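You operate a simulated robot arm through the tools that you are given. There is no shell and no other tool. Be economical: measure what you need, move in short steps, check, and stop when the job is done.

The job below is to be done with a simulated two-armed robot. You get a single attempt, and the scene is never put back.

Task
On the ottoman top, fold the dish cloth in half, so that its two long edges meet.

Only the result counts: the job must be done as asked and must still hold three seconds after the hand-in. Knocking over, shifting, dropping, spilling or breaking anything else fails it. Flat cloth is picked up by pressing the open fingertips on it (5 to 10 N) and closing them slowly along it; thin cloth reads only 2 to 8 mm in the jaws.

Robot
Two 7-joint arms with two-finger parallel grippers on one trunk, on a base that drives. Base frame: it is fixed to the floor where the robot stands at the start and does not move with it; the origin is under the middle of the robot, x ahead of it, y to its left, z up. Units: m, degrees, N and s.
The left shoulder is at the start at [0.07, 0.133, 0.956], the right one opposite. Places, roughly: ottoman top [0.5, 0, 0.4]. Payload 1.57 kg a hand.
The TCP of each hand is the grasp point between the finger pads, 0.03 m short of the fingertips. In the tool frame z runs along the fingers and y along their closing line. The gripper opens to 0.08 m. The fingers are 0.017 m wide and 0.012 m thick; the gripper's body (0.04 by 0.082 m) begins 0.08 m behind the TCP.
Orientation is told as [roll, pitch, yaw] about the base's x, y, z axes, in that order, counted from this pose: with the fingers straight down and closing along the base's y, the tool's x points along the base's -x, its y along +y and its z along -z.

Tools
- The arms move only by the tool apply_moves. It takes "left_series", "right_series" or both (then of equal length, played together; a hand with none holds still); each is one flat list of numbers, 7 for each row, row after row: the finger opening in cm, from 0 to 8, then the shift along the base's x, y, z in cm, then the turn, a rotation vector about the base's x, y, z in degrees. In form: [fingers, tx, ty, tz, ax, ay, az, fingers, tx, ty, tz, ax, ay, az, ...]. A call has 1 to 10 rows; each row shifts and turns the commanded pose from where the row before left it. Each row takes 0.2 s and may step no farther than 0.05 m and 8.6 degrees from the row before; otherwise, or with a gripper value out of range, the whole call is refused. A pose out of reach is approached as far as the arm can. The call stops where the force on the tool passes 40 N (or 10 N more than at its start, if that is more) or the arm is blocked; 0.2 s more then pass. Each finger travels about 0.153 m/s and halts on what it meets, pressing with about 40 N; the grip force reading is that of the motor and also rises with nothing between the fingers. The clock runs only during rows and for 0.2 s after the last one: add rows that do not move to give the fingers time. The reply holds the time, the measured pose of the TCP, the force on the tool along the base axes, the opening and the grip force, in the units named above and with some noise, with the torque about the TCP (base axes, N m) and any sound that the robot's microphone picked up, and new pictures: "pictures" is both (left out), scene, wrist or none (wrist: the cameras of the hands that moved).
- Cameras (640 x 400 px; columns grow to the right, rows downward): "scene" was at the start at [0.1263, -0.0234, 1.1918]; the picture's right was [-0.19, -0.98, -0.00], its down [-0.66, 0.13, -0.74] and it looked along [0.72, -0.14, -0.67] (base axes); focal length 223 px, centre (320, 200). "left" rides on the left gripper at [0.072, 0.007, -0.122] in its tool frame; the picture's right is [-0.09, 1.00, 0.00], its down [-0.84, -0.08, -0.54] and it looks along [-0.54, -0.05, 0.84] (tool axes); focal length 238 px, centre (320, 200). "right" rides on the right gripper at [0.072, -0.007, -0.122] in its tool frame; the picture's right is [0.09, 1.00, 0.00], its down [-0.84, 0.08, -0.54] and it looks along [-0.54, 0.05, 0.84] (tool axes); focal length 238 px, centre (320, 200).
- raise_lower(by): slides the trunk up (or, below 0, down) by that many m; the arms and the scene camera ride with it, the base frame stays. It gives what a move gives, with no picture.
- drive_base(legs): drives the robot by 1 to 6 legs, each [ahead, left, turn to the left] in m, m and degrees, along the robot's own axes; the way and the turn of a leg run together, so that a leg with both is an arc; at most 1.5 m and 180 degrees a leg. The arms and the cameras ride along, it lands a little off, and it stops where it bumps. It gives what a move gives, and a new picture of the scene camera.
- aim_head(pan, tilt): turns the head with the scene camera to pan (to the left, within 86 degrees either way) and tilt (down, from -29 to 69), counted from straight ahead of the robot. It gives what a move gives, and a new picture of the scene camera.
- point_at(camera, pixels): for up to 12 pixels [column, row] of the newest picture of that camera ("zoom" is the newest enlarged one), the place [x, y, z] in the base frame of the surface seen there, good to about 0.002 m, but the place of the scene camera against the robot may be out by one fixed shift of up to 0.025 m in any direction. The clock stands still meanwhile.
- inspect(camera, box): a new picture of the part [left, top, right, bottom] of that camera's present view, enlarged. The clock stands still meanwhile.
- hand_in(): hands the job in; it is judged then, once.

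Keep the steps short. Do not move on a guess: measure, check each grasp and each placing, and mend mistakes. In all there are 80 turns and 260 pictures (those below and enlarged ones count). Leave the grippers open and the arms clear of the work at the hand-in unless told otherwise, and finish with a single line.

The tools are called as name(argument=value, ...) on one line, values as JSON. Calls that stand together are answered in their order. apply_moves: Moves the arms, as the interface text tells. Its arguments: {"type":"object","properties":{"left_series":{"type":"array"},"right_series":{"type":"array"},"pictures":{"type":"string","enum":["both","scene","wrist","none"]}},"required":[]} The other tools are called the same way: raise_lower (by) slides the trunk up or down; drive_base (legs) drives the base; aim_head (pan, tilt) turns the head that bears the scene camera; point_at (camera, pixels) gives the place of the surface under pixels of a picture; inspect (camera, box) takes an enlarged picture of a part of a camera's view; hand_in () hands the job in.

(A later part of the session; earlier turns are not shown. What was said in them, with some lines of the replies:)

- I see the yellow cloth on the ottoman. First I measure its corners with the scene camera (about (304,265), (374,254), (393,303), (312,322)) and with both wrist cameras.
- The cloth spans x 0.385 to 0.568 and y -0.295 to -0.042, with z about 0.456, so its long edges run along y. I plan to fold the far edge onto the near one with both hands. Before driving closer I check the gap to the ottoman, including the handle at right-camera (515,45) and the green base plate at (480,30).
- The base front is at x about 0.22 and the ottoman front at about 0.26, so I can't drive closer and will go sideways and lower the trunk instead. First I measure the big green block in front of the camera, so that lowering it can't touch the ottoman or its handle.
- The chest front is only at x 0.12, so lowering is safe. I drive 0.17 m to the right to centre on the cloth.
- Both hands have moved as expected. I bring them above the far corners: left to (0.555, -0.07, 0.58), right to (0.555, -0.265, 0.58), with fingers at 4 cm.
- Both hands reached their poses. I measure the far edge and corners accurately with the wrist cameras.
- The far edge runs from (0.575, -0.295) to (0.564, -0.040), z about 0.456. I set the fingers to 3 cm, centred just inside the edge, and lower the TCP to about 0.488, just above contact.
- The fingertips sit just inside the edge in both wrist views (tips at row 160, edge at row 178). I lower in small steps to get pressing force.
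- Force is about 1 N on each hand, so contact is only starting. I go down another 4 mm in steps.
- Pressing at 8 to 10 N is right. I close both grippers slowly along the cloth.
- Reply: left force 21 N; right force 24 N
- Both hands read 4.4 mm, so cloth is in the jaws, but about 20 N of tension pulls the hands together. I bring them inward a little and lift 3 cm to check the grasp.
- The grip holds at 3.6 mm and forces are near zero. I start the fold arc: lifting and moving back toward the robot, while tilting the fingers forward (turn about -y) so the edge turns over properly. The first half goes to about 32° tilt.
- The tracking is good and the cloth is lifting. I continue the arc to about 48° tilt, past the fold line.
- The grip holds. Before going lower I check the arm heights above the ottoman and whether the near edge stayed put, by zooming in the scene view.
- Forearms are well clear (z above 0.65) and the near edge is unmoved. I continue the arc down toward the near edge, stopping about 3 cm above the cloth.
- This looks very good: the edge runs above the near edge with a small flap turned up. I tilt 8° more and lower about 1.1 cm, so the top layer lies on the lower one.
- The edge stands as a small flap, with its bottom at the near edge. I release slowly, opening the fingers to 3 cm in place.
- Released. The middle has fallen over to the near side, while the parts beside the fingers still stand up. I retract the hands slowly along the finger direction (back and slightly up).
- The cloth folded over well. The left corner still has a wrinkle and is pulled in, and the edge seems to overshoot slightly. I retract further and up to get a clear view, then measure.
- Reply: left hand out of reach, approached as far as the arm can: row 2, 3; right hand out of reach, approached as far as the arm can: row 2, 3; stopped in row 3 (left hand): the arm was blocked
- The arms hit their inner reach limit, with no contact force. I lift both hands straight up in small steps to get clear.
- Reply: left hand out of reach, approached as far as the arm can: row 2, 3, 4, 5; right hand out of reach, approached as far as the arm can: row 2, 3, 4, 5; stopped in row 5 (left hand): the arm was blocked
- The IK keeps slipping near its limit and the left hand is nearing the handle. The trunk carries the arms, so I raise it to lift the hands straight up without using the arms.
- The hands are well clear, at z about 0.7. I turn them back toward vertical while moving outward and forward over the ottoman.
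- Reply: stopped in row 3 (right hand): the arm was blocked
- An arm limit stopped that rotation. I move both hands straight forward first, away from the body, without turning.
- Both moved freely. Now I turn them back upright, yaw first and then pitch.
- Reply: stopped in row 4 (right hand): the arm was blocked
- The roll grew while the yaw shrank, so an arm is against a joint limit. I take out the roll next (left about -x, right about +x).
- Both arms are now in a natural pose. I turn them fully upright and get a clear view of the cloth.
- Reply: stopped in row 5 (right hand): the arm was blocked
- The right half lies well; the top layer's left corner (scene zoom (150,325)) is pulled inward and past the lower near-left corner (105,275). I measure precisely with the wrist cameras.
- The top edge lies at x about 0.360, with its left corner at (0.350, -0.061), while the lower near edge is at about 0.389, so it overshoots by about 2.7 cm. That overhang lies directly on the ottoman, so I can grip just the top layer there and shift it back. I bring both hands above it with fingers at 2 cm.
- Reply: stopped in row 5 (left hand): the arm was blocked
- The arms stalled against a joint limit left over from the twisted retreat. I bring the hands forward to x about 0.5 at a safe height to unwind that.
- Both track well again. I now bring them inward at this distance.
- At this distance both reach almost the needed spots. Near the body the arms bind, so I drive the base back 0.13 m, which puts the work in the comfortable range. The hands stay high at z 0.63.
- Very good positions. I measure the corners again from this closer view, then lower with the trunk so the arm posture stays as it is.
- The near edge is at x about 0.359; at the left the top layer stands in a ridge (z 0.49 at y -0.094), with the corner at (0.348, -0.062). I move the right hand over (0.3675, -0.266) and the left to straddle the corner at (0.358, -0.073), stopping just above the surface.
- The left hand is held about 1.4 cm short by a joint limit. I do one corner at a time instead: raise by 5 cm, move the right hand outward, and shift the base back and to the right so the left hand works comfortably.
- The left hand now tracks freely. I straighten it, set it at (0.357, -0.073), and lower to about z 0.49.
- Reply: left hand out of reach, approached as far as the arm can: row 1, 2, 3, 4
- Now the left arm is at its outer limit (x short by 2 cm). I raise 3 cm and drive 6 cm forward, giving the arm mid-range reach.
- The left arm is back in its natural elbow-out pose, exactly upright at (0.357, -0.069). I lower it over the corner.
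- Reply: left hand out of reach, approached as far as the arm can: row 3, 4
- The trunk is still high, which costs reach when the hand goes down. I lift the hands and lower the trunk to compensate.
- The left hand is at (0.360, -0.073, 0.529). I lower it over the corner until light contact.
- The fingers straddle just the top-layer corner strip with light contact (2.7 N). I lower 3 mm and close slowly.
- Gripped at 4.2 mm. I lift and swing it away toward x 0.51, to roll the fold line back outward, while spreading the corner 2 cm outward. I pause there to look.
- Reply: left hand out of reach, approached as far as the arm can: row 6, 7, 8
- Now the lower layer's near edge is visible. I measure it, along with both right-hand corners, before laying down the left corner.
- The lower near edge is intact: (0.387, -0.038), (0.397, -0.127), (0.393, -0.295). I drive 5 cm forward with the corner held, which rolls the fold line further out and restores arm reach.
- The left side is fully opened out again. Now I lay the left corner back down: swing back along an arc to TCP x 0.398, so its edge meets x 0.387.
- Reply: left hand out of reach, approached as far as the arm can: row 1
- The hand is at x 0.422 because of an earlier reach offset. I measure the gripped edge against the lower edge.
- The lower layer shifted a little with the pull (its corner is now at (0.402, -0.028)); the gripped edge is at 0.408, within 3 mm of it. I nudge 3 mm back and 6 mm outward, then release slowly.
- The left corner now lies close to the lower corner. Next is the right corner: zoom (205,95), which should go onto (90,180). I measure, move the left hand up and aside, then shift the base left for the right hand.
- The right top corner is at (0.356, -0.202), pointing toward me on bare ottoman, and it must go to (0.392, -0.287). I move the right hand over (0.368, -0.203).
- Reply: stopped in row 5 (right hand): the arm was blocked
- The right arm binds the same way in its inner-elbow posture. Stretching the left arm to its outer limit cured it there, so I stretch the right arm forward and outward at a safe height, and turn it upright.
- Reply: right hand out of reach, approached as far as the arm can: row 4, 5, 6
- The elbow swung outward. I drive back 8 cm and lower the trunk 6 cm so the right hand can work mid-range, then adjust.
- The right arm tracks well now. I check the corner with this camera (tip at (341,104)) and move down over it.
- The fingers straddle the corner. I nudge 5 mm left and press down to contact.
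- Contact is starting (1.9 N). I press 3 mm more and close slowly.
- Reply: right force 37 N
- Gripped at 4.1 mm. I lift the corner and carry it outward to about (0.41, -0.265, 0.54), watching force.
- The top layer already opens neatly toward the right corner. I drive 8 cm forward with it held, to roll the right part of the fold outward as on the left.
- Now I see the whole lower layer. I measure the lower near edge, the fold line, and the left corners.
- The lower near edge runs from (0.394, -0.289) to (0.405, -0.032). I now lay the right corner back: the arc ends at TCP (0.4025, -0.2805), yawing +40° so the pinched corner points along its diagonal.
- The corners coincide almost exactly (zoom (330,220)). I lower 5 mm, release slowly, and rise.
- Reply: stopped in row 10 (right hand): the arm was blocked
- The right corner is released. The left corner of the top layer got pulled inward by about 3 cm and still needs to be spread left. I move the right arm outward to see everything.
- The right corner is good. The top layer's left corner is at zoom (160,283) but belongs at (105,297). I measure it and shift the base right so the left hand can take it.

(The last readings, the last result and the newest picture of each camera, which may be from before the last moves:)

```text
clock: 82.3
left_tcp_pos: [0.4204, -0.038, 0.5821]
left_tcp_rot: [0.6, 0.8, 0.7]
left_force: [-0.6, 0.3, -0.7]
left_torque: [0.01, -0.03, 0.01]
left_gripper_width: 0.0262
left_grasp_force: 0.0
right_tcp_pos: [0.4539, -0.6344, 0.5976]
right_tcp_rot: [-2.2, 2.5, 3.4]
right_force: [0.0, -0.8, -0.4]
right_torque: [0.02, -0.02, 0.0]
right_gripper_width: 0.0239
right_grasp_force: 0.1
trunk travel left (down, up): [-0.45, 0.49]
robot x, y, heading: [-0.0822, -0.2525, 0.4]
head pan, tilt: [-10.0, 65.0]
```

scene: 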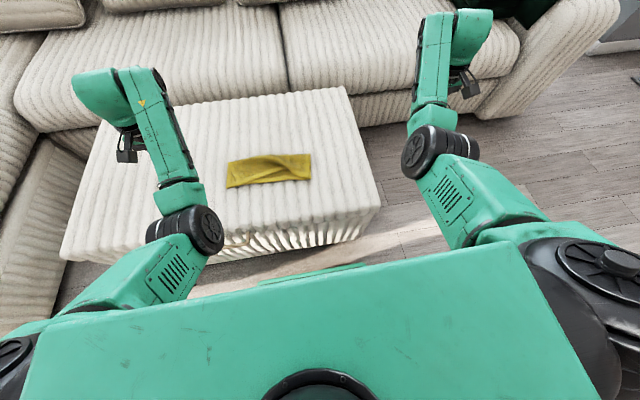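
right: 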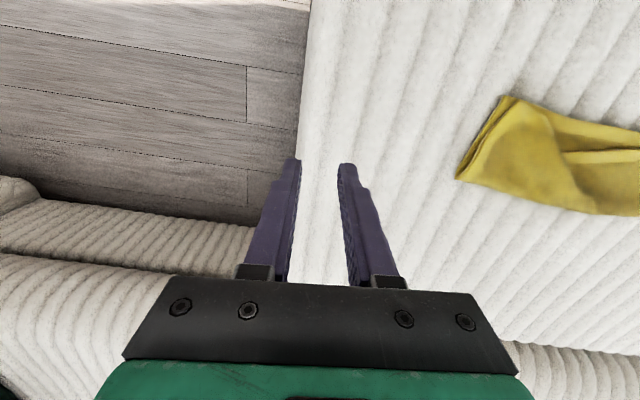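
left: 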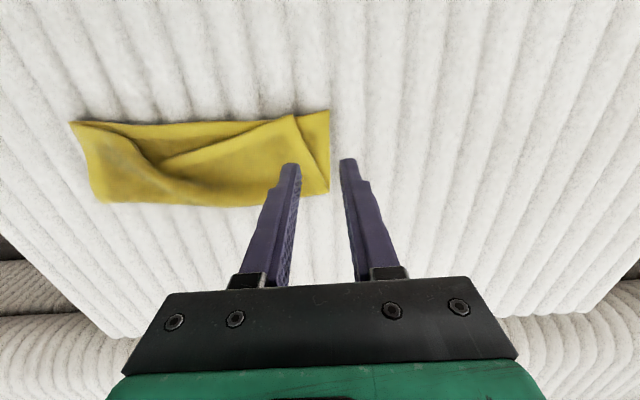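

I measure the left corner in this closer view (top corner (295,117), lower corner (329,111)).

point_at(camera="left", pixels=[[294, 119], [327, 113], [304, 135], [270, 128], [240, 138], [326, 185], [290, 135], [74, 124], [97, 197]])

inspect(camera="left", box=[60, 90, 348, 220])

```text
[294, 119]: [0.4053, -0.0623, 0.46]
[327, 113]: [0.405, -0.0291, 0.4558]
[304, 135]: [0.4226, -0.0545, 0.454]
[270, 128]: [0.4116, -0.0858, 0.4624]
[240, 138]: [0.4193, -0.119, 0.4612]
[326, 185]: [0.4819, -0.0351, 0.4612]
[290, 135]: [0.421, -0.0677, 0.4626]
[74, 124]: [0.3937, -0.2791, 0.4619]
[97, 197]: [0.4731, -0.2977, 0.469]
```

```text
2.22 times, centred on (204, 155) of left
```

zoom: 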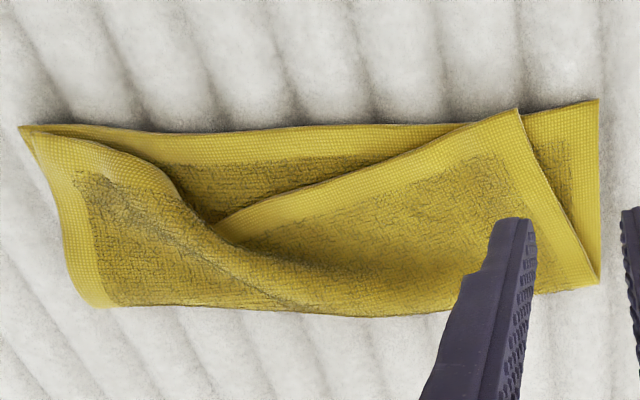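

The top-left corner (0.405, -0.062) has to move to (0.405, -0.030). I grip only the top ply with light pressure: hand to (0.416, -0.074), down to z 0.495.

apply_moves(left_series=[2.4, -0.4, -1.8, 0, -0.5, -0.8, -0.6, 2.4, 0, -1.8, -1.5, 0, 0, 0, 2.4, 0, 0, -3, 0, 0, 0, 2.4, 0, 0, -2.5, 0, 0, 0, 2.4, 0, 0, -1.5, 0, 0, 0, 2.4, 0, 0, -0.2, 0, 0, 0, 2.4, 0, 0, 0, 0, 0, 0], pictures="wrist")

inspect(camera="left", box=[200, 90, 440, 240])

```text
clock: 83.9
left_tcp_pos: [0.4168, -0.072, 0.4952]
left_tcp_rot: [0.3, -0.2, 0.0]
left_force: [0.5, -0.8, 0.4]
left_torque: [0.01, 0.0, 0.0]
left_gripper_width: 0.0241
left_grasp_force: 0.0
right_tcp_pos: [0.4538, -0.6351, 0.5974]
right_tcp_rot: [-2.1, 2.5, 3.4]
right_force: [0.6, -0.4, -0.9]
right_torque: [0.0, 0.01, -0.01]
right_gripper_width: 0.0241
right_grasp_force: 0.1
trunk travel left (down, up): [-0.45, 0.49]
robot x, y, heading: [-0.0753, -0.2484, 0.3]
head pan, tilt: [-10.0, 65.0]
```

left: 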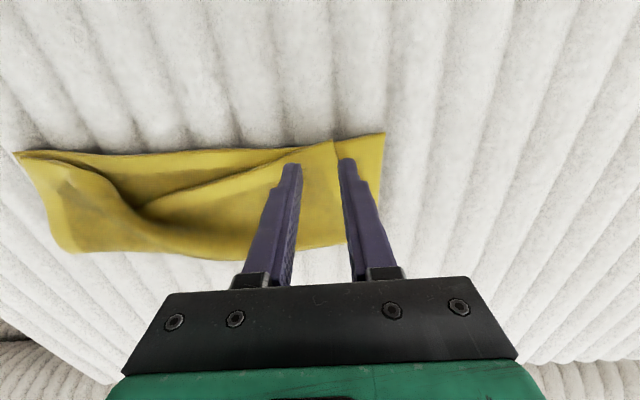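

```text
2.67 times, centred on (320, 165) of left
```

zoom: 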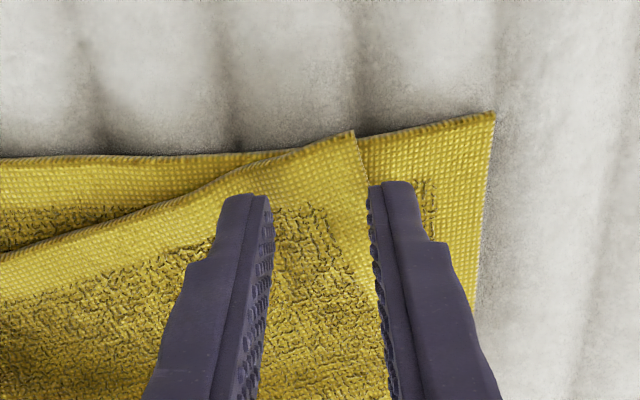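

The outer finger is at the top ply's edge, so I shift 6 mm inward and press gently.

apply_moves(left_series=[2.4, -0.2, -0.7, 0, 0, 0, 0, 2.4, 0, 0, -0.3, 0, 0, 0, 2.4, 0, 0, -0.2, 0, 0, 0, 2.4, 0, 0, -0.1, 0, 0, 0], pictures="none")

```text
clock: 84.9
left_tcp_pos: [0.4178, -0.0747, 0.4946]
left_tcp_rot: [0.6, -0.8, 0.3]
left_force: [-0.3, -0.1, 0.6]
left_torque: [0.01, -0.04, 0.01]
left_gripper_width: 0.0238
left_grasp_force: 0.1
right_tcp_pos: [0.455, -0.6356, 0.5969]
right_tcp_rot: [-2.1, 2.6, 3.4]
right_force: [-0.1, 0.1, -0.6]
right_torque: [0.01, 0.0, -0.01]
right_gripper_width: 0.024
right_grasp_force: 0.1
trunk travel left (down, up): [-0.45, 0.49]
robot x, y, heading: [-0.078, -0.2456, 0.2]
head pan, tilt: [-10.0, 65.0]
```

The arm is binding again slightly. I raise 4 cm, shift the base 5 cm right and 3 cm back, then return to the corner.

raise_lower(by=0.03)

drive_base(legs=[[-0.03, -0.06, 0]])

apply_moves(left_series=[2.4, 1.3, 2.5, 0, 0, 0, 0, 2.4, 1.3, 2.5, 0, 0, 0, 0, 2.4, 0, 0, 0, 0, 0, 0], pictures="wrist")

```text
clock: 85.6
left_tcp_pos: [0.4174, -0.0741, 0.5235]
left_tcp_rot: [0.8, -0.5, 0.5]
left_force: [0.6, 0.8, -0.4]
left_torque: [-0.01, -0.03, -0.01]
left_gripper_width: 0.0242
left_grasp_force: 0.0
right_tcp_pos: [0.4553, -0.6354, 0.6268]
right_tcp_rot: [-2.1, 2.5, 3.4]
right_force: [0.1, -0.5, 0.2]
right_torque: [0.02, 0.01, -0.03]
right_gripper_width: 0.0242
right_grasp_force: 0.0
trunk travel left (down, up): [-0.48, 0.46]
robot x, y, heading: [-0.0768, -0.2494, 0.3]
head pan, tilt: [-10.0, 65.0]
```

```text
clock: 86.6
left_tcp_pos: [0.3864, -0.1346, 0.522]
left_tcp_rot: [0.8, -0.4, 0.3]
left_force: [0.4, 0.0, 0.3]
left_torque: [-0.02, -0.01, -0.04]
left_gripper_width: 0.0244
left_grasp_force: 0.1
right_tcp_pos: [0.4241, -0.6983, 0.6272]
right_tcp_rot: [-2.2, 2.3, 3.4]
right_force: [1.1, -0.8, -0.5]
right_torque: [0.01, -0.01, 0.0]
right_gripper_width: 0.0241
right_grasp_force: 0.1
trunk travel left (down, up): [-0.48, 0.46]
robot x, y, heading: [-0.1118, -0.3052, 0.1]
head pan, tilt: [-10.0, 65.0]
```

scene: 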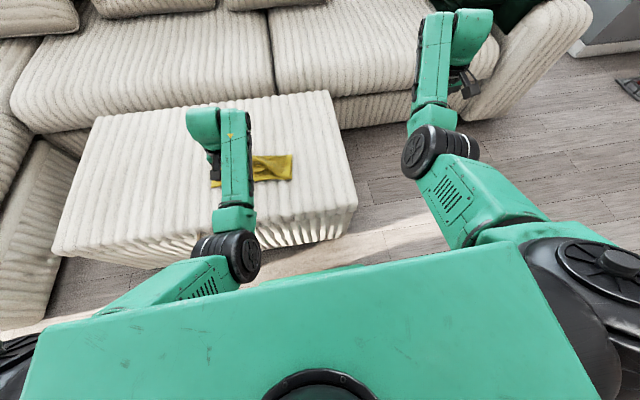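

```text
clock: 87.4
left_tcp_pos: [0.4133, -0.0839, 0.5201]
left_tcp_rot: [0.9, -0.3, 0.4]
left_force: [0.2, -1.1, 0.7]
left_torque: [0.02, 0.03, 0.01]
left_gripper_width: 0.0241
left_grasp_force: 0.1
right_tcp_pos: [0.425, -0.6965, 0.6264]
right_tcp_rot: [-2.1, 2.5, 3.2]
right_force: [1.0, -0.2, -0.1]
right_torque: [0.01, -0.01, 0.03]
right_gripper_width: 0.0241
right_grasp_force: 0.0
trunk travel left (down, up): [-0.48, 0.46]
robot x, y, heading: [-0.1051, -0.3065, 0.2]
head pan, tilt: [-10.0, 65.0]
```

left: 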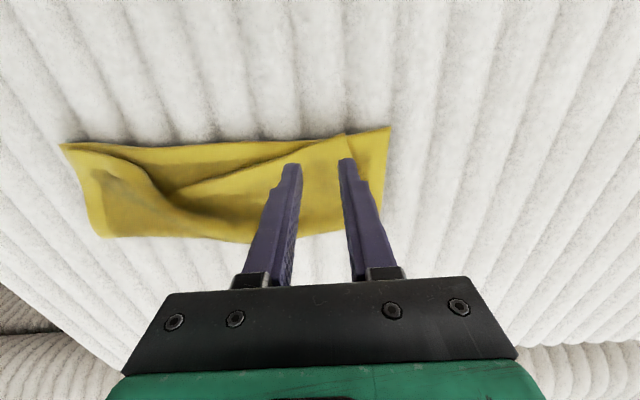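

It now tracks well. I place it at (0.416, -0.079) and lower to light contact.

apply_moves(left_series=[2.4, 0.2, 0.5, -1.5, -0.9, 0, -0.4, 2.4, 0, 0, -1.1, 0, 0, 0, 2.4, 0, 0, -0.3, 0, 0, 0, 2.4, 0, 0, -0.2, 0, 0, 0, 2.4, 0, 0, -0.2, 0, 0, 0], pictures="wrist")

```text
clock: 88.6
left_tcp_pos: [0.4156, -0.0787, 0.488]
left_tcp_rot: [-0.1, -0.4, -0.1]
left_force: [0.8, -0.1, 1.7]
left_torque: [-0.03, -0.03, 0.03]
left_gripper_width: 0.0238
left_grasp_force: 0.1
right_tcp_pos: [0.4254, -0.6955, 0.6271]
right_tcp_rot: [-2.1, 2.6, 3.3]
right_force: [-1.0, -0.3, -0.2]
right_torque: [-0.01, 0.01, 0.0]
right_gripper_width: 0.0241
right_grasp_force: 0.0
trunk travel left (down, up): [-0.48, 0.46]
robot x, y, heading: [-0.1061, -0.3091, 0.2]
head pan, tilt: [-10.0, 65.0]
```

left: 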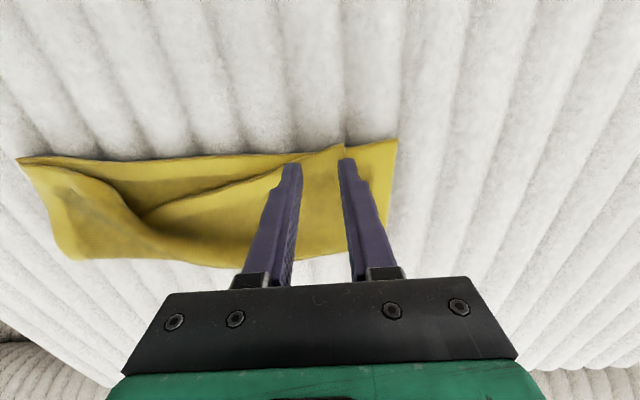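

Light contact, 1.7 N. I press 1.5 mm more and close slowly; about 4 mm in the jaws would mean the top ply only, about 8 mm both.

apply_moves(left_series=[2.4, 0, 0, -0.15, 0, 0, 0, 2.0, 0, 0, 0, 0, 0, 0, 1.6, 0, 0, 0, 0, 0, 0, 1.2, 0, 0, 0, 0, 0, 0, 0.9, 0, 0, 0, 0, 0, 0, 0.6, 0, 0, 0, 0, 0, 0, 0.3, 0, 0, 0, 0, 0, 0, 0, 0, 0, 0, 0, 0, 0, 0, 0, 0, 0, 0, 0, 0], pictures="wrist")

inspect(camera="left", box=[200, 90, 440, 240])

```text
clock: 90.6
left_tcp_pos: [0.4146, -0.0801, 0.4896]
left_tcp_rot: [0.0, -0.3, 0.0]
left_force: [0.7, -0.1, 1.5]
left_torque: [-0.05, -0.01, 0.0]
left_gripper_width: 0.0036
left_grasp_force: 24.2
right_tcp_pos: [0.4248, -0.6966, 0.6269]
right_tcp_rot: [-2.1, 2.6, 3.2]
right_force: [0.0, 0.6, 0.2]
right_torque: [0.0, 0.01, -0.03]
right_gripper_width: 0.0238
right_grasp_force: 0.1
trunk travel left (down, up): [-0.48, 0.46]
robot x, y, heading: [-0.1085, -0.3086, 0.1]
head pan, tilt: [-10.0, 65.0]
```

left: 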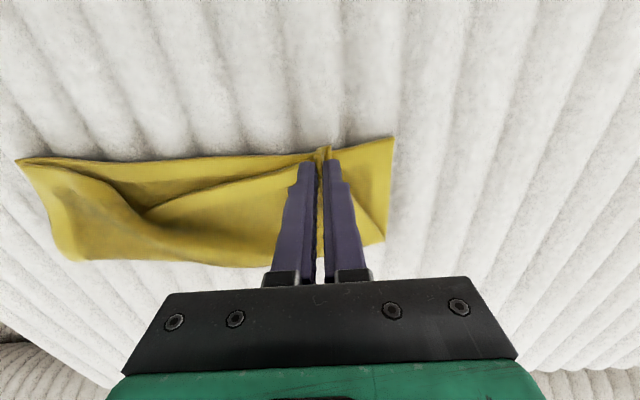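

```text
2.67 times, centred on (320, 165) of left
```

zoom: 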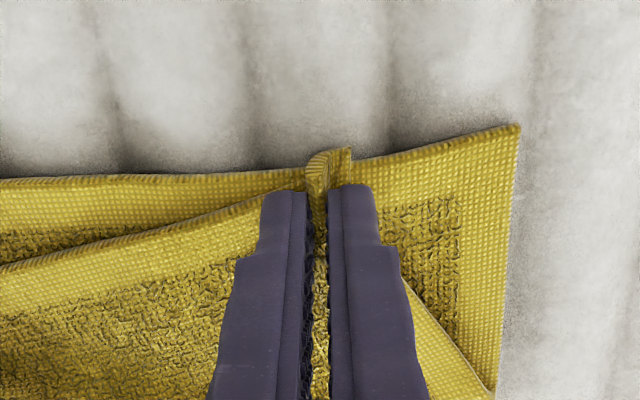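

3.6 mm means only the top ply is gripped, and the lower corner did not move. I lift 2.5 cm and carry it 3.5 cm to the left.

apply_moves(left_series=[0, 0, 0, 1.2, 0, 0, 0, 0, 0, 0.5, 1.3, 0, 0, 0, 0, 0, 1, 0.5, 0, 0, 0, 0, 0, 1, 0, 0, 0, 0, 0, 0, 1.0, 0, 0, 0, 0, 0, 0, 0, 0, 0, 0, 0], pictures="wrist")

inspect(camera="scene", box=[200, 130, 320, 210])

```text
clock: 92.0
left_tcp_pos: [0.4156, -0.043, 0.5164]
left_tcp_rot: [-0.1, -0.4, 0.0]
left_force: [-0.1, 0.2, -0.2]
left_torque: [0.02, 0.0, -0.02]
left_gripper_width: 0.0038
left_grasp_force: 24.5
right_tcp_pos: [0.4244, -0.697, 0.6263]
right_tcp_rot: [-2.1, 2.6, 3.3]
right_force: [-0.1, -0.2, -0.1]
right_torque: [0.0, -0.01, 0.0]
right_gripper_width: 0.024
right_grasp_force: 0.0
trunk travel left (down, up): [-0.48, 0.46]
robot x, y, heading: [-0.1061, -0.3128, 0.0]
head pan, tilt: [-10.0, 65.0]
```

left: 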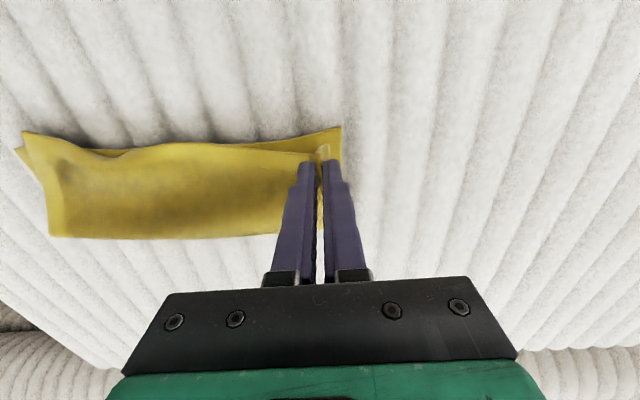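

```text
5.00 times, centred on (260, 170) of scene
```

zoom: 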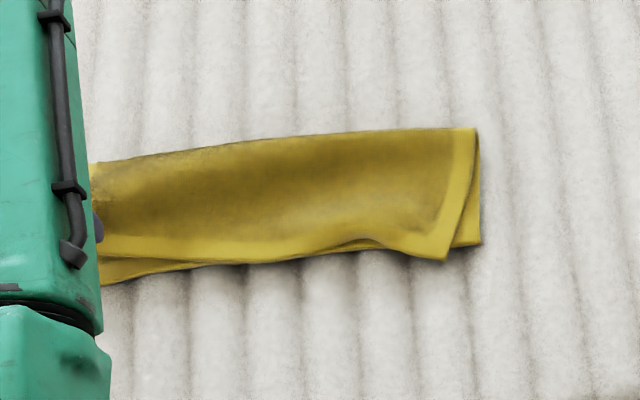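

The top ply is now nearly flat and straight. The right corner came about 1 cm inward, so I ease back 6 mm, lower, and release slowly.

apply_moves(left_series=[0, -0.2, -0.6, -0.8, 0, 0, 0, 0, 0, 0, -1.2, 0, 0, 0, 0, 0, 0, -0.7, 0, 0, 0, 0.5, 0, 0, 0, 0, 0, 0, 0.9, 0, 0, 0, 0, 0, 0, 1.4, 0, 0, 0, 0, 0, 0, 1.9, 0, 0, 0, 0, 0, 0, 2.4, 0, 0, 0.2, 0, 0, 0, 2.4, 0, 0, 2.5, 0, 0, 0, 2.4, 0, 0, 4, 0, 0, 0], pictures="wrist")

inspect(camera="left", box=[60, 60, 380, 240])

```text
clock: 94.2
left_tcp_pos: [0.4128, -0.0503, 0.5569]
left_tcp_rot: [0.0, -0.4, 0.0]
left_force: [0.7, -0.6, -1.0]
left_torque: [0.0, 0.0, -0.01]
left_gripper_width: 0.024
left_grasp_force: 0.0
right_tcp_pos: [0.4241, -0.6969, 0.6272]
right_tcp_rot: [-2.2, 2.5, 3.3]
right_force: [0.6, -0.5, -0.1]
right_torque: [0.0, 0.02, -0.01]
right_gripper_width: 0.0241
right_grasp_force: 0.0
trunk travel left (down, up): [-0.48, 0.46]
robot x, y, heading: [-0.107, -0.3116, 0.3]
head pan, tilt: [-10.0, 65.0]
```

left: 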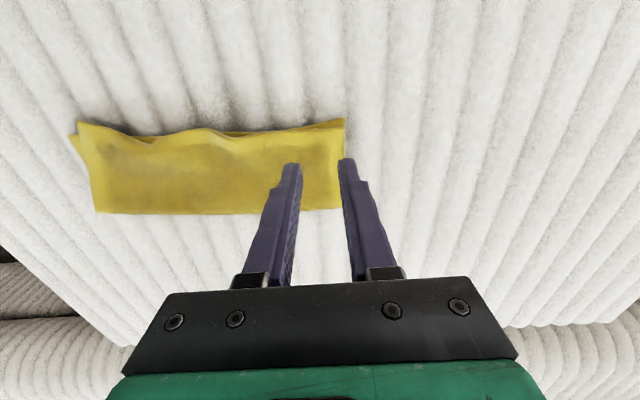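

```text
2.00 times, centred on (220, 150) of left
```

zoom: 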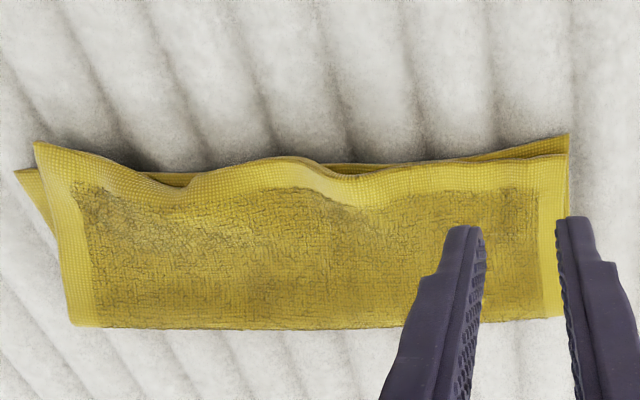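

Very close now. I raise the left hand further and measure every edge point.

point_at(camera="zoom", pixels=[[37, 146], [18, 173], [76, 322], [190, 186], [190, 176], [280, 160], [345, 178], [345, 167], [565, 157], [566, 136], [560, 315], [110, 165]])

apply_moves(left_series=[2.4, 0, 0, 3, 0, 0, 0, 2.4, 0, 3, 2, 0, 0, 0, 2.4, 0, 4, 0, 0, 0, 0, 2.4, 0, 4, 0, 0, 0, 0, 2.4, 0, 4, 0, 0, 0, 0], pictures="wrist")

inspect(camera="scene", box=[200, 130, 320, 210])

```text
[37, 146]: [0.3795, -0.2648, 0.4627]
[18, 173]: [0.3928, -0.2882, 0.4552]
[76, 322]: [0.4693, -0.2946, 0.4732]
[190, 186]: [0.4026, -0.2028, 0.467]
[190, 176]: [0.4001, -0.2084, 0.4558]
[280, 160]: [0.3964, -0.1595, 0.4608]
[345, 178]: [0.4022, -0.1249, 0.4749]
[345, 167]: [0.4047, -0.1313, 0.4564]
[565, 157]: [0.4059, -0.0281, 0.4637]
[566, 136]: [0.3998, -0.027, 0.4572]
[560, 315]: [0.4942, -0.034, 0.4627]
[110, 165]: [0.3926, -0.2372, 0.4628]
```

```text
clock: 95.4
left_tcp_pos: [0.4125, 0.1003, 0.6063]
left_tcp_rot: [-0.3, -0.3, -0.1]
left_force: [-0.1, 0.4, 0.4]
left_torque: [-0.01, 0.0, -0.02]
left_gripper_width: 0.0244
left_grasp_force: 0.0
right_tcp_pos: [0.4265, -0.6959, 0.6272]
right_tcp_rot: [-2.2, 2.5, 3.3]
right_force: [0.6, -0.9, -0.9]
right_torque: [0.0, 0.03, 0.03]
right_gripper_width: 0.0241
right_grasp_force: 0.1
trunk travel left (down, up): [-0.48, 0.46]
robot x, y, heading: [-0.1032, -0.3047, 0.3]
head pan, tilt: [-10.0, 65.0]
```

left: 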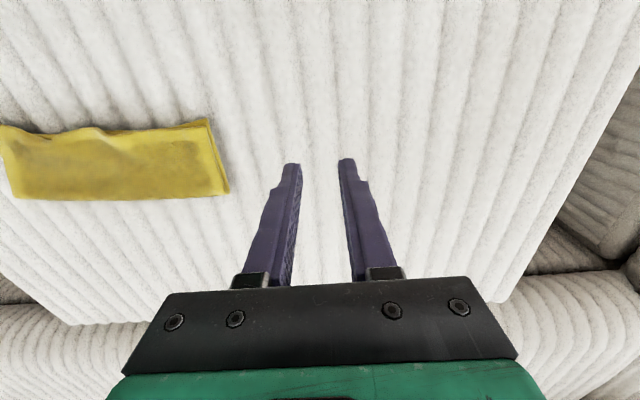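

```text
5.00 times, centred on (260, 170) of scene
```

zoom: 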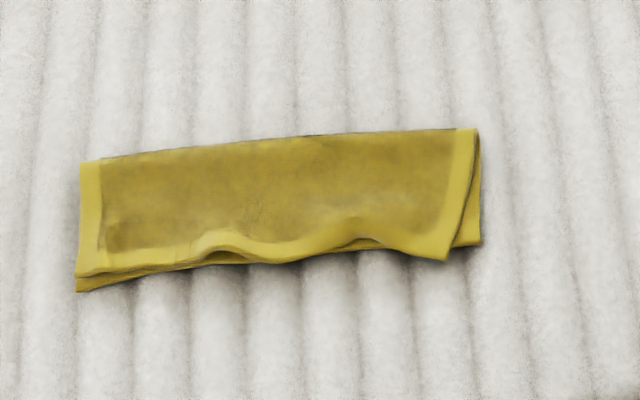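

The left and middle edges match within about 5 mm. The right top corner (0.380, -0.265) is still 2 cm inside the lower corner (0.393, -0.288). I drive left so the right hand can spread that corner.

drive_base(legs=[[-0.03, 0.22, 0]])

apply_moves(right_series=[2.4, 0, 3, -1, 1, -1, -1, 2.4, 0, 3, -1, 1, -1.5, -1, 2.4, 0, 3, 0, 0, 0, -1, 2.4, 0, 3, 0, 0, 0, 0, 2.4, 0, 3, 0, 0, 0, 0, 2.4, 0, 3, 0, 0, 0, 0, 2.4, 0, 0, 0, 0, 0, 0], pictures="wrist")

```text
clock: 97.1
left_tcp_pos: [0.3808, 0.3173, 0.6074]
left_tcp_rot: [-0.1, -0.4, 0.1]
left_force: [-0.4, 0.4, -0.1]
left_torque: [-0.01, -0.01, 0.01]
left_gripper_width: 0.0239
left_grasp_force: 0.0
right_tcp_pos: [0.3944, -0.4798, 0.6271]
right_tcp_rot: [-2.2, 2.5, 3.4]
right_force: [-0.6, 0.5, 0.1]
right_torque: [0.02, 0.02, 0.05]
right_gripper_width: 0.024
right_grasp_force: 0.1
trunk travel left (down, up): [-0.48, 0.46]
robot x, y, heading: [-0.1385, -0.0899, 0.5]
head pan, tilt: [-10.0, 65.0]
```

scene: 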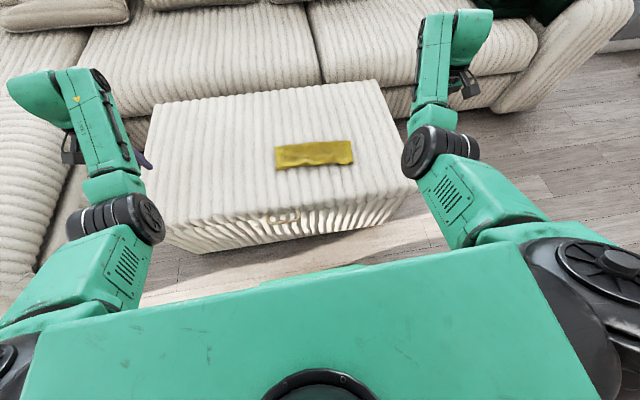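

```text
clock: 98.7
left_tcp_pos: [0.3808, 0.3161, 0.6071]
left_tcp_rot: [-0.3, -0.3, 0.2]
left_force: [0.0, 0.2, -0.4]
left_torque: [-0.03, -0.02, -0.02]
left_gripper_width: 0.0239
left_grasp_force: 0.0
right_tcp_pos: [0.396, -0.2985, 0.6082]
right_tcp_rot: [-0.3, -0.1, 0.4]
right_force: [0.1, 0.3, 0.4]
right_torque: [0.0, -0.02, 0.02]
right_gripper_width: 0.024
right_grasp_force: 0.1
trunk travel left (down, up): [-0.48, 0.46]
robot x, y, heading: [-0.1366, -0.0945, 0.5]
head pan, tilt: [-10.0, 65.0]
```

right: 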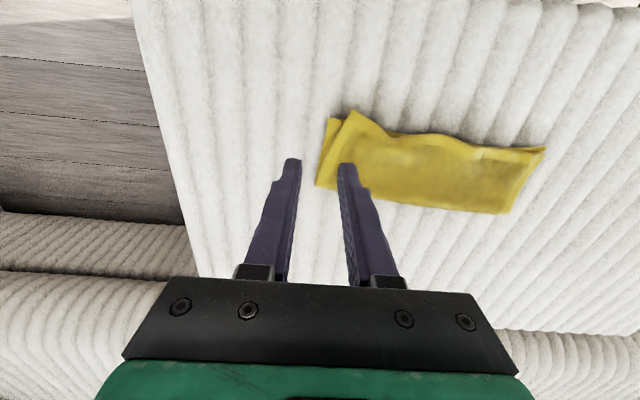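

I see the corner at (352,112). I bring the hand over (0.391, -0.250) and down to z 0.497.

apply_moves(right_series=[2.2, -0.5, 2.4, -1, 0, 0, 0, 2.2, 0, 2.4, -2, 0, 0, 0, 2.2, 0, 0, -3, 0, 0, 0, 2.2, 0, 0, -3, 0, 0, 0, 2.2, 0, 0, -1.8, 0, 0, 0, 2.2, 0, 0, -0.3, 0, 0, 0, 2.2, 0, 0, 0, 0, 0, 0], pictures="wrist")

inspect(camera="right", box=[200, 80, 440, 230])

```text
clock: 100.3
left_tcp_pos: [0.3816, 0.3159, 0.6068]
left_tcp_rot: [-0.1, -0.4, 0.1]
left_force: [1.3, 1.0, -0.1]
left_torque: [0.01, -0.01, 0.01]
left_gripper_width: 0.024
left_grasp_force: 0.0
right_tcp_pos: [0.3906, -0.2519, 0.495]
right_tcp_rot: [-0.4, 0.0, 0.4]
right_force: [0.0, 0.1, 0.5]
right_torque: [0.0, 0.0, 0.01]
right_gripper_width: 0.0222
right_grasp_force: 0.0
trunk travel left (down, up): [-0.48, 0.46]
robot x, y, heading: [-0.1399, -0.0938, 0.7]
head pan, tilt: [-10.0, 65.0]
```

right: 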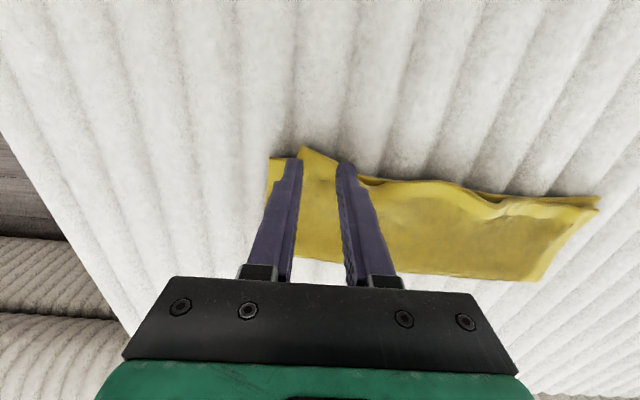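

```text
2.67 times, centred on (320, 155) of right
```

zoom: 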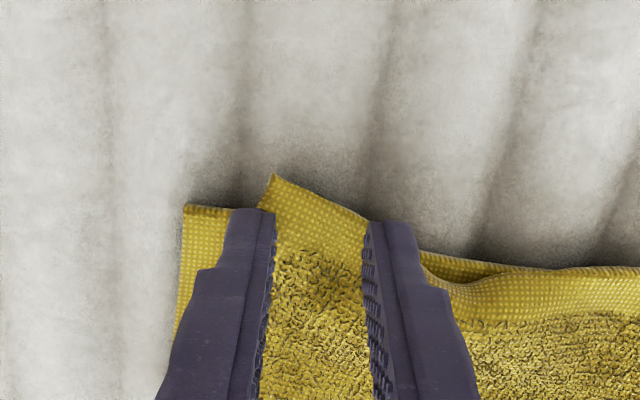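

The outer finger is at the top ply's side edge. I shift 4 mm inward, lower to 0.487, and close slowly with light pressure.

apply_moves(right_series=[2.2, 0, 0.4, -0.4, 0, 0, 0, 2.2, 0, 0, -0.3, 0, 0, 0, 2.2, 0, 0, -0.15, 0, 0, 0, 1.8, 0, 0, 0, 0, 0, 0, 1.4, 0, 0, 0, 0, 0, 0, 1.0, 0, 0, 0, 0, 0, 0, 0.6, 0, 0, 0, 0, 0, 0, 0.3, 0, 0, 0, 0, 0, 0, 0, 0, 0, 0, 0, 0, 0, 0, 0, 0, 0, 0, 0, 0], pictures="wrist")

inspect(camera="right", box=[200, 80, 440, 230])

```text
clock: 102.5
left_tcp_pos: [0.3817, 0.3171, 0.6063]
left_tcp_rot: [-0.2, -0.4, 0.1]
left_force: [0.3, 0.5, -0.1]
left_torque: [0.03, -0.02, -0.01]
left_gripper_width: 0.024
left_grasp_force: 0.1
right_tcp_pos: [0.3902, -0.2478, 0.4874]
right_tcp_rot: [-0.4, 0.0, 0.4]
right_force: [-0.3, -0.8, 2.1]
right_torque: [0.0, -0.05, 0.0]
right_gripper_width: 0.0036
right_grasp_force: 25.1
trunk travel left (down, up): [-0.48, 0.46]
robot x, y, heading: [-0.1387, -0.0933, 0.7]
head pan, tilt: [-10.0, 65.0]
```

right: 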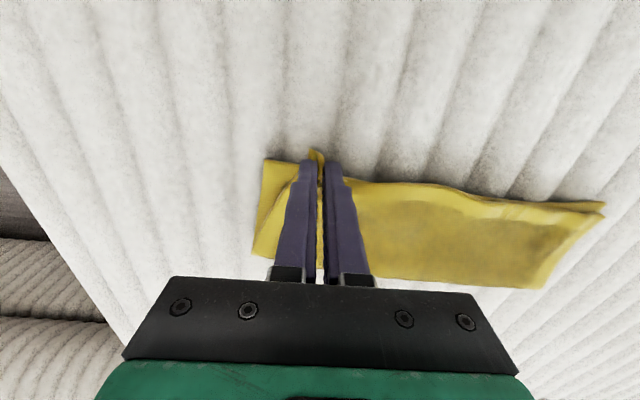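

```text
2.67 times, centred on (320, 155) of right
```

zoom: 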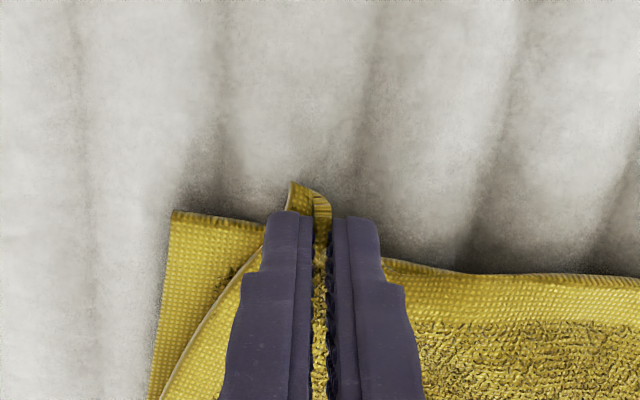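

Only the top ply is gripped (3.6 mm). I lift slightly and carry it +1.3 cm in x and 2.3 cm to the right, then look.

apply_moves(right_series=[0, 0, 0, 1.2, 0, 0, 0, 0, 0.4, -0.6, 0.5, 0, 0, 0, 0, 0.5, -0.9, 0, 0, 0, 0, 0, 0.4, -0.8, 0, 0, 0, 0, 0, 0, 0, -1.1, 0, 0, 0, 0, 0, 0, 0, 0, 0, 0], pictures="wrist")

inspect(camera="right", box=[240, 80, 640, 330])

```text
clock: 103.9
left_tcp_pos: [0.3807, 0.3162, 0.6069]
left_tcp_rot: [-0.1, -0.3, 0.1]
left_force: [0.0, -0.1, 0.7]
left_torque: [-0.01, -0.01, -0.02]
left_gripper_width: 0.0242
left_grasp_force: 0.0
right_tcp_pos: [0.4016, -0.272, 0.4926]
right_tcp_rot: [-0.2, 0.0, 0.4]
right_force: [-0.3, 0.2, -0.4]
right_torque: [0.01, -0.02, -0.01]
right_gripper_width: 0.0035
right_grasp_force: 24.5
trunk travel left (down, up): [-0.48, 0.46]
robot x, y, heading: [-0.139, -0.0909, 0.6]
head pan, tilt: [-10.0, 65.0]
```

right: 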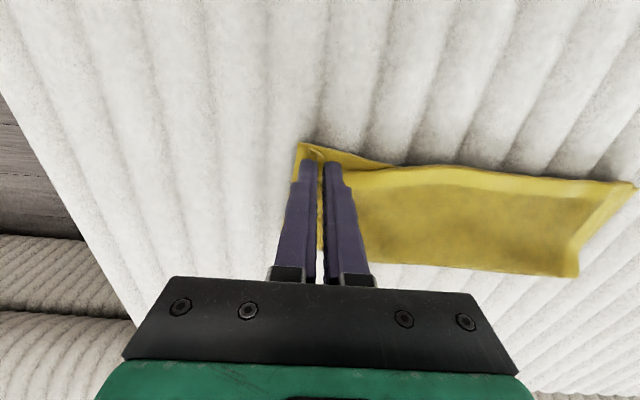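

```text
1.60 times, centred on (440, 205) of right
```

zoom: 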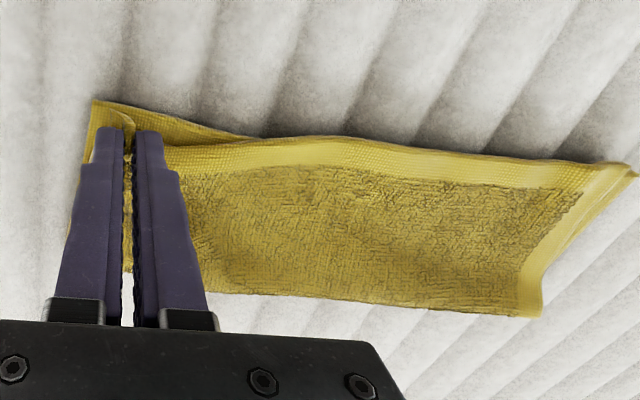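

The edge is flat, and at the pinch slightly inside the lower edge. I move 4 mm toward me, lower 2 mm, release slowly and rise.

apply_moves(right_series=[0, -0.4, 0, -0.2, 0, 0, 0, 0.5, 0, 0, 0, 0, 0, 0, 0.9, 0, 0, 0, 0, 0, 0, 1.3, 0, 0, 0, 0, 0, 0, 1.8, 0, 0, 0, 0, 0, 0, 2.3, 0, 0, 0.2, 0, 0, 0, 2.3, 0, 0, 2, 0, 0, 0, 2.3, 0, 0, 3, 0, 0, 0, 2.3, 0, 0, 3, 0, 0, 0, 2.3, 0, -4, 0, 0, 0, 0], pictures="wrist")

inspect(camera="right", box=[280, 60, 600, 260])

```text
clock: 106.1
left_tcp_pos: [0.3809, 0.3159, 0.6062]
left_tcp_rot: [0.0, -0.3, 0.1]
left_force: [-0.7, 0.3, -0.5]
left_torque: [0.03, -0.01, -0.03]
left_gripper_width: 0.024
left_grasp_force: 0.1
right_tcp_pos: [0.3982, -0.3103, 0.5754]
right_tcp_rot: [-0.3, -0.1, 0.5]
right_force: [0.3, 0.3, 0.3]
right_torque: [0.04, 0.0, -0.03]
right_gripper_width: 0.023
right_grasp_force: 0.1
trunk travel left (down, up): [-0.48, 0.46]
robot x, y, heading: [-0.1415, -0.0917, 0.5]
head pan, tilt: [-10.0, 65.0]
```

right: 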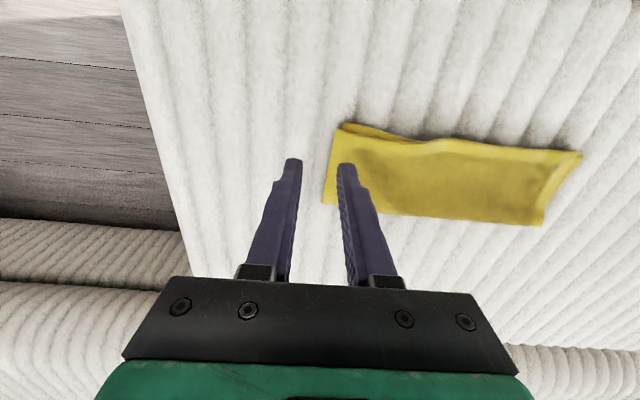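

```text
2.00 times, centred on (440, 160) of right
```

zoom: 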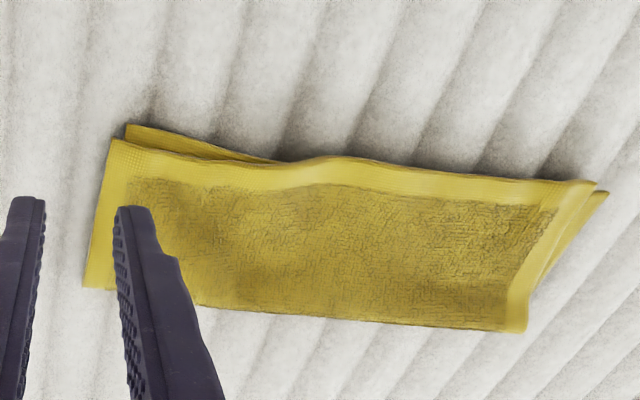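

Nearly perfect. I move the right hand aside and measure both edges.

point_at(camera="zoom", pixels=[[113, 145], [130, 128], [200, 162], [200, 145], [270, 164], [270, 159], [340, 160], [450, 175], [592, 184], [604, 194], [522, 328], [100, 284]])

apply_moves(right_series=[2.3, 0, -3, 2, 0, 0, 0, 2.3, 0, -4, 1, 0, 0, 0, 2.3, 0, -4, 0, 0, 0, 0, 2.3, 0, -4, 0, 0, 0, 0], pictures="scene")

inspect(camera="scene", box=[250, 120, 380, 200])

```text
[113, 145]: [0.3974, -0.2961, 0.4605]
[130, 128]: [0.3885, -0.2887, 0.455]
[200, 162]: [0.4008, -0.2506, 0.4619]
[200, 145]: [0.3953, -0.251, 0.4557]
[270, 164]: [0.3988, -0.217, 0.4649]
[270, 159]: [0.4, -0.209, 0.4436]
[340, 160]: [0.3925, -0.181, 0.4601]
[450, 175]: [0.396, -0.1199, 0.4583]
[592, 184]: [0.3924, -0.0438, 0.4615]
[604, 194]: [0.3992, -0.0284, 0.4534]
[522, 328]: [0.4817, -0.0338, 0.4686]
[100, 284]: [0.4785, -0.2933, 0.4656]
```

```text
clock: 107.1
left_tcp_pos: [0.3808, 0.3167, 0.6066]
left_tcp_rot: [-0.1, -0.4, 0.0]
left_force: [0.2, 0.4, -0.1]
left_torque: [0.04, 0.0, -0.02]
left_gripper_width: 0.0238
left_grasp_force: 0.0
right_tcp_pos: [0.4004, -0.4602, 0.6025]
right_tcp_rot: [-0.3, 0.0, 0.3]
right_force: [0.4, 0.2, -0.2]
right_torque: [0.03, -0.01, -0.03]
right_gripper_width: 0.023
right_grasp_force: 0.0
trunk travel left (down, up): [-0.48, 0.46]
robot x, y, heading: [-0.1381, -0.0931, 0.4]
head pan, tilt: [-10.0, 65.0]
```

scene: 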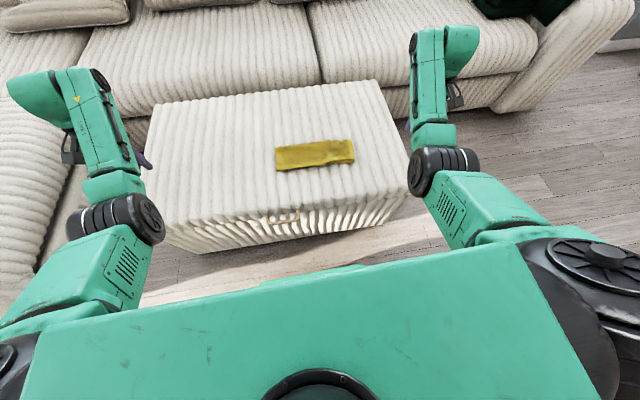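

```text
4.92 times, centred on (315, 160) of scene
5 turns are left
```

zoom: 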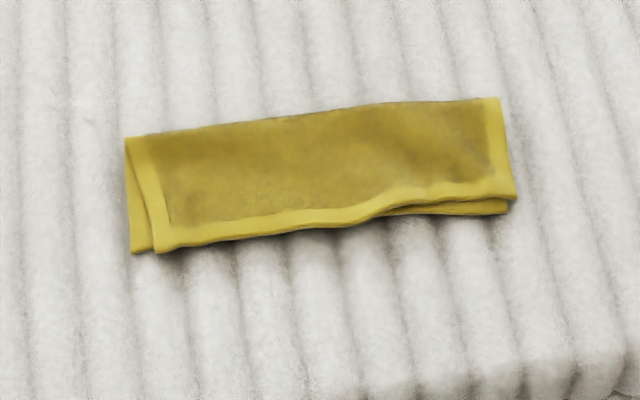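

All edges now match within about 1 cm along x, and the side edges within about 1.5 cm. The fold is flat and both hands are clear. I open the grippers fully as the last step.

apply_moves(left_series=[8, 0, 0, 0, 0, 0, 0, 8, 0, 0, 1, 0, 0, 0, 8, 0, 0, 0, 0, 0, 0], right_series=[8, 0, 0, 0, 0, 0, 0, 8, 0, 0, 1, 0, 0, 0, 8, 0, 0, 0, 0, 0, 0], pictures="scene")

```text
clock: 107.9
left_tcp_pos: [0.3823, 0.3164, 0.6174]
left_tcp_rot: [-0.1, -0.3, 0.1]
left_force: [0.6, -0.1, -0.8]
left_torque: [0.01, -0.02, 0.02]
left_gripper_width: 0.0801
left_grasp_force: 0.0
right_tcp_pos: [0.4005, -0.4596, 0.6131]
right_tcp_rot: [-0.3, -0.1, 0.4]
right_force: [-1.0, 0.3, 0.5]
right_torque: [0.0, -0.02, -0.01]
right_gripper_width: 0.0801
right_grasp_force: 0.0
trunk travel left (down, up): [-0.48, 0.46]
robot x, y, heading: [-0.136, -0.0888, 0.5]
head pan, tilt: [-10.0, 65.0]
4 turns are left
```

scene: 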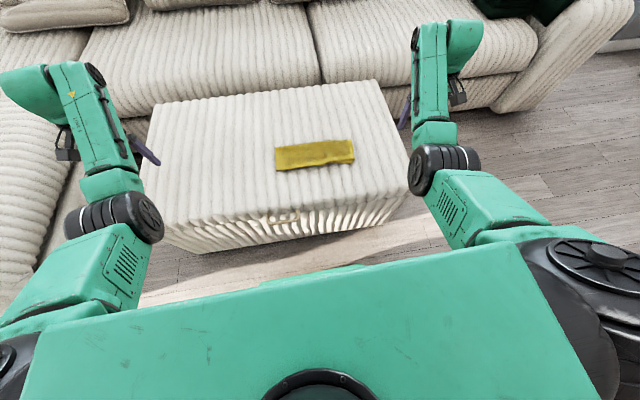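

The cloth lies folded, both grippers are open and the arms are clear, so I hand it in.

hand_in()

```text
The job is handed in.
```

The dish cloth is folded in half on the ottoman top: by the last measurement its two long edges meet within about 1 cm, and the top layer's left corner sits about 1.5 cm in from the side edge.
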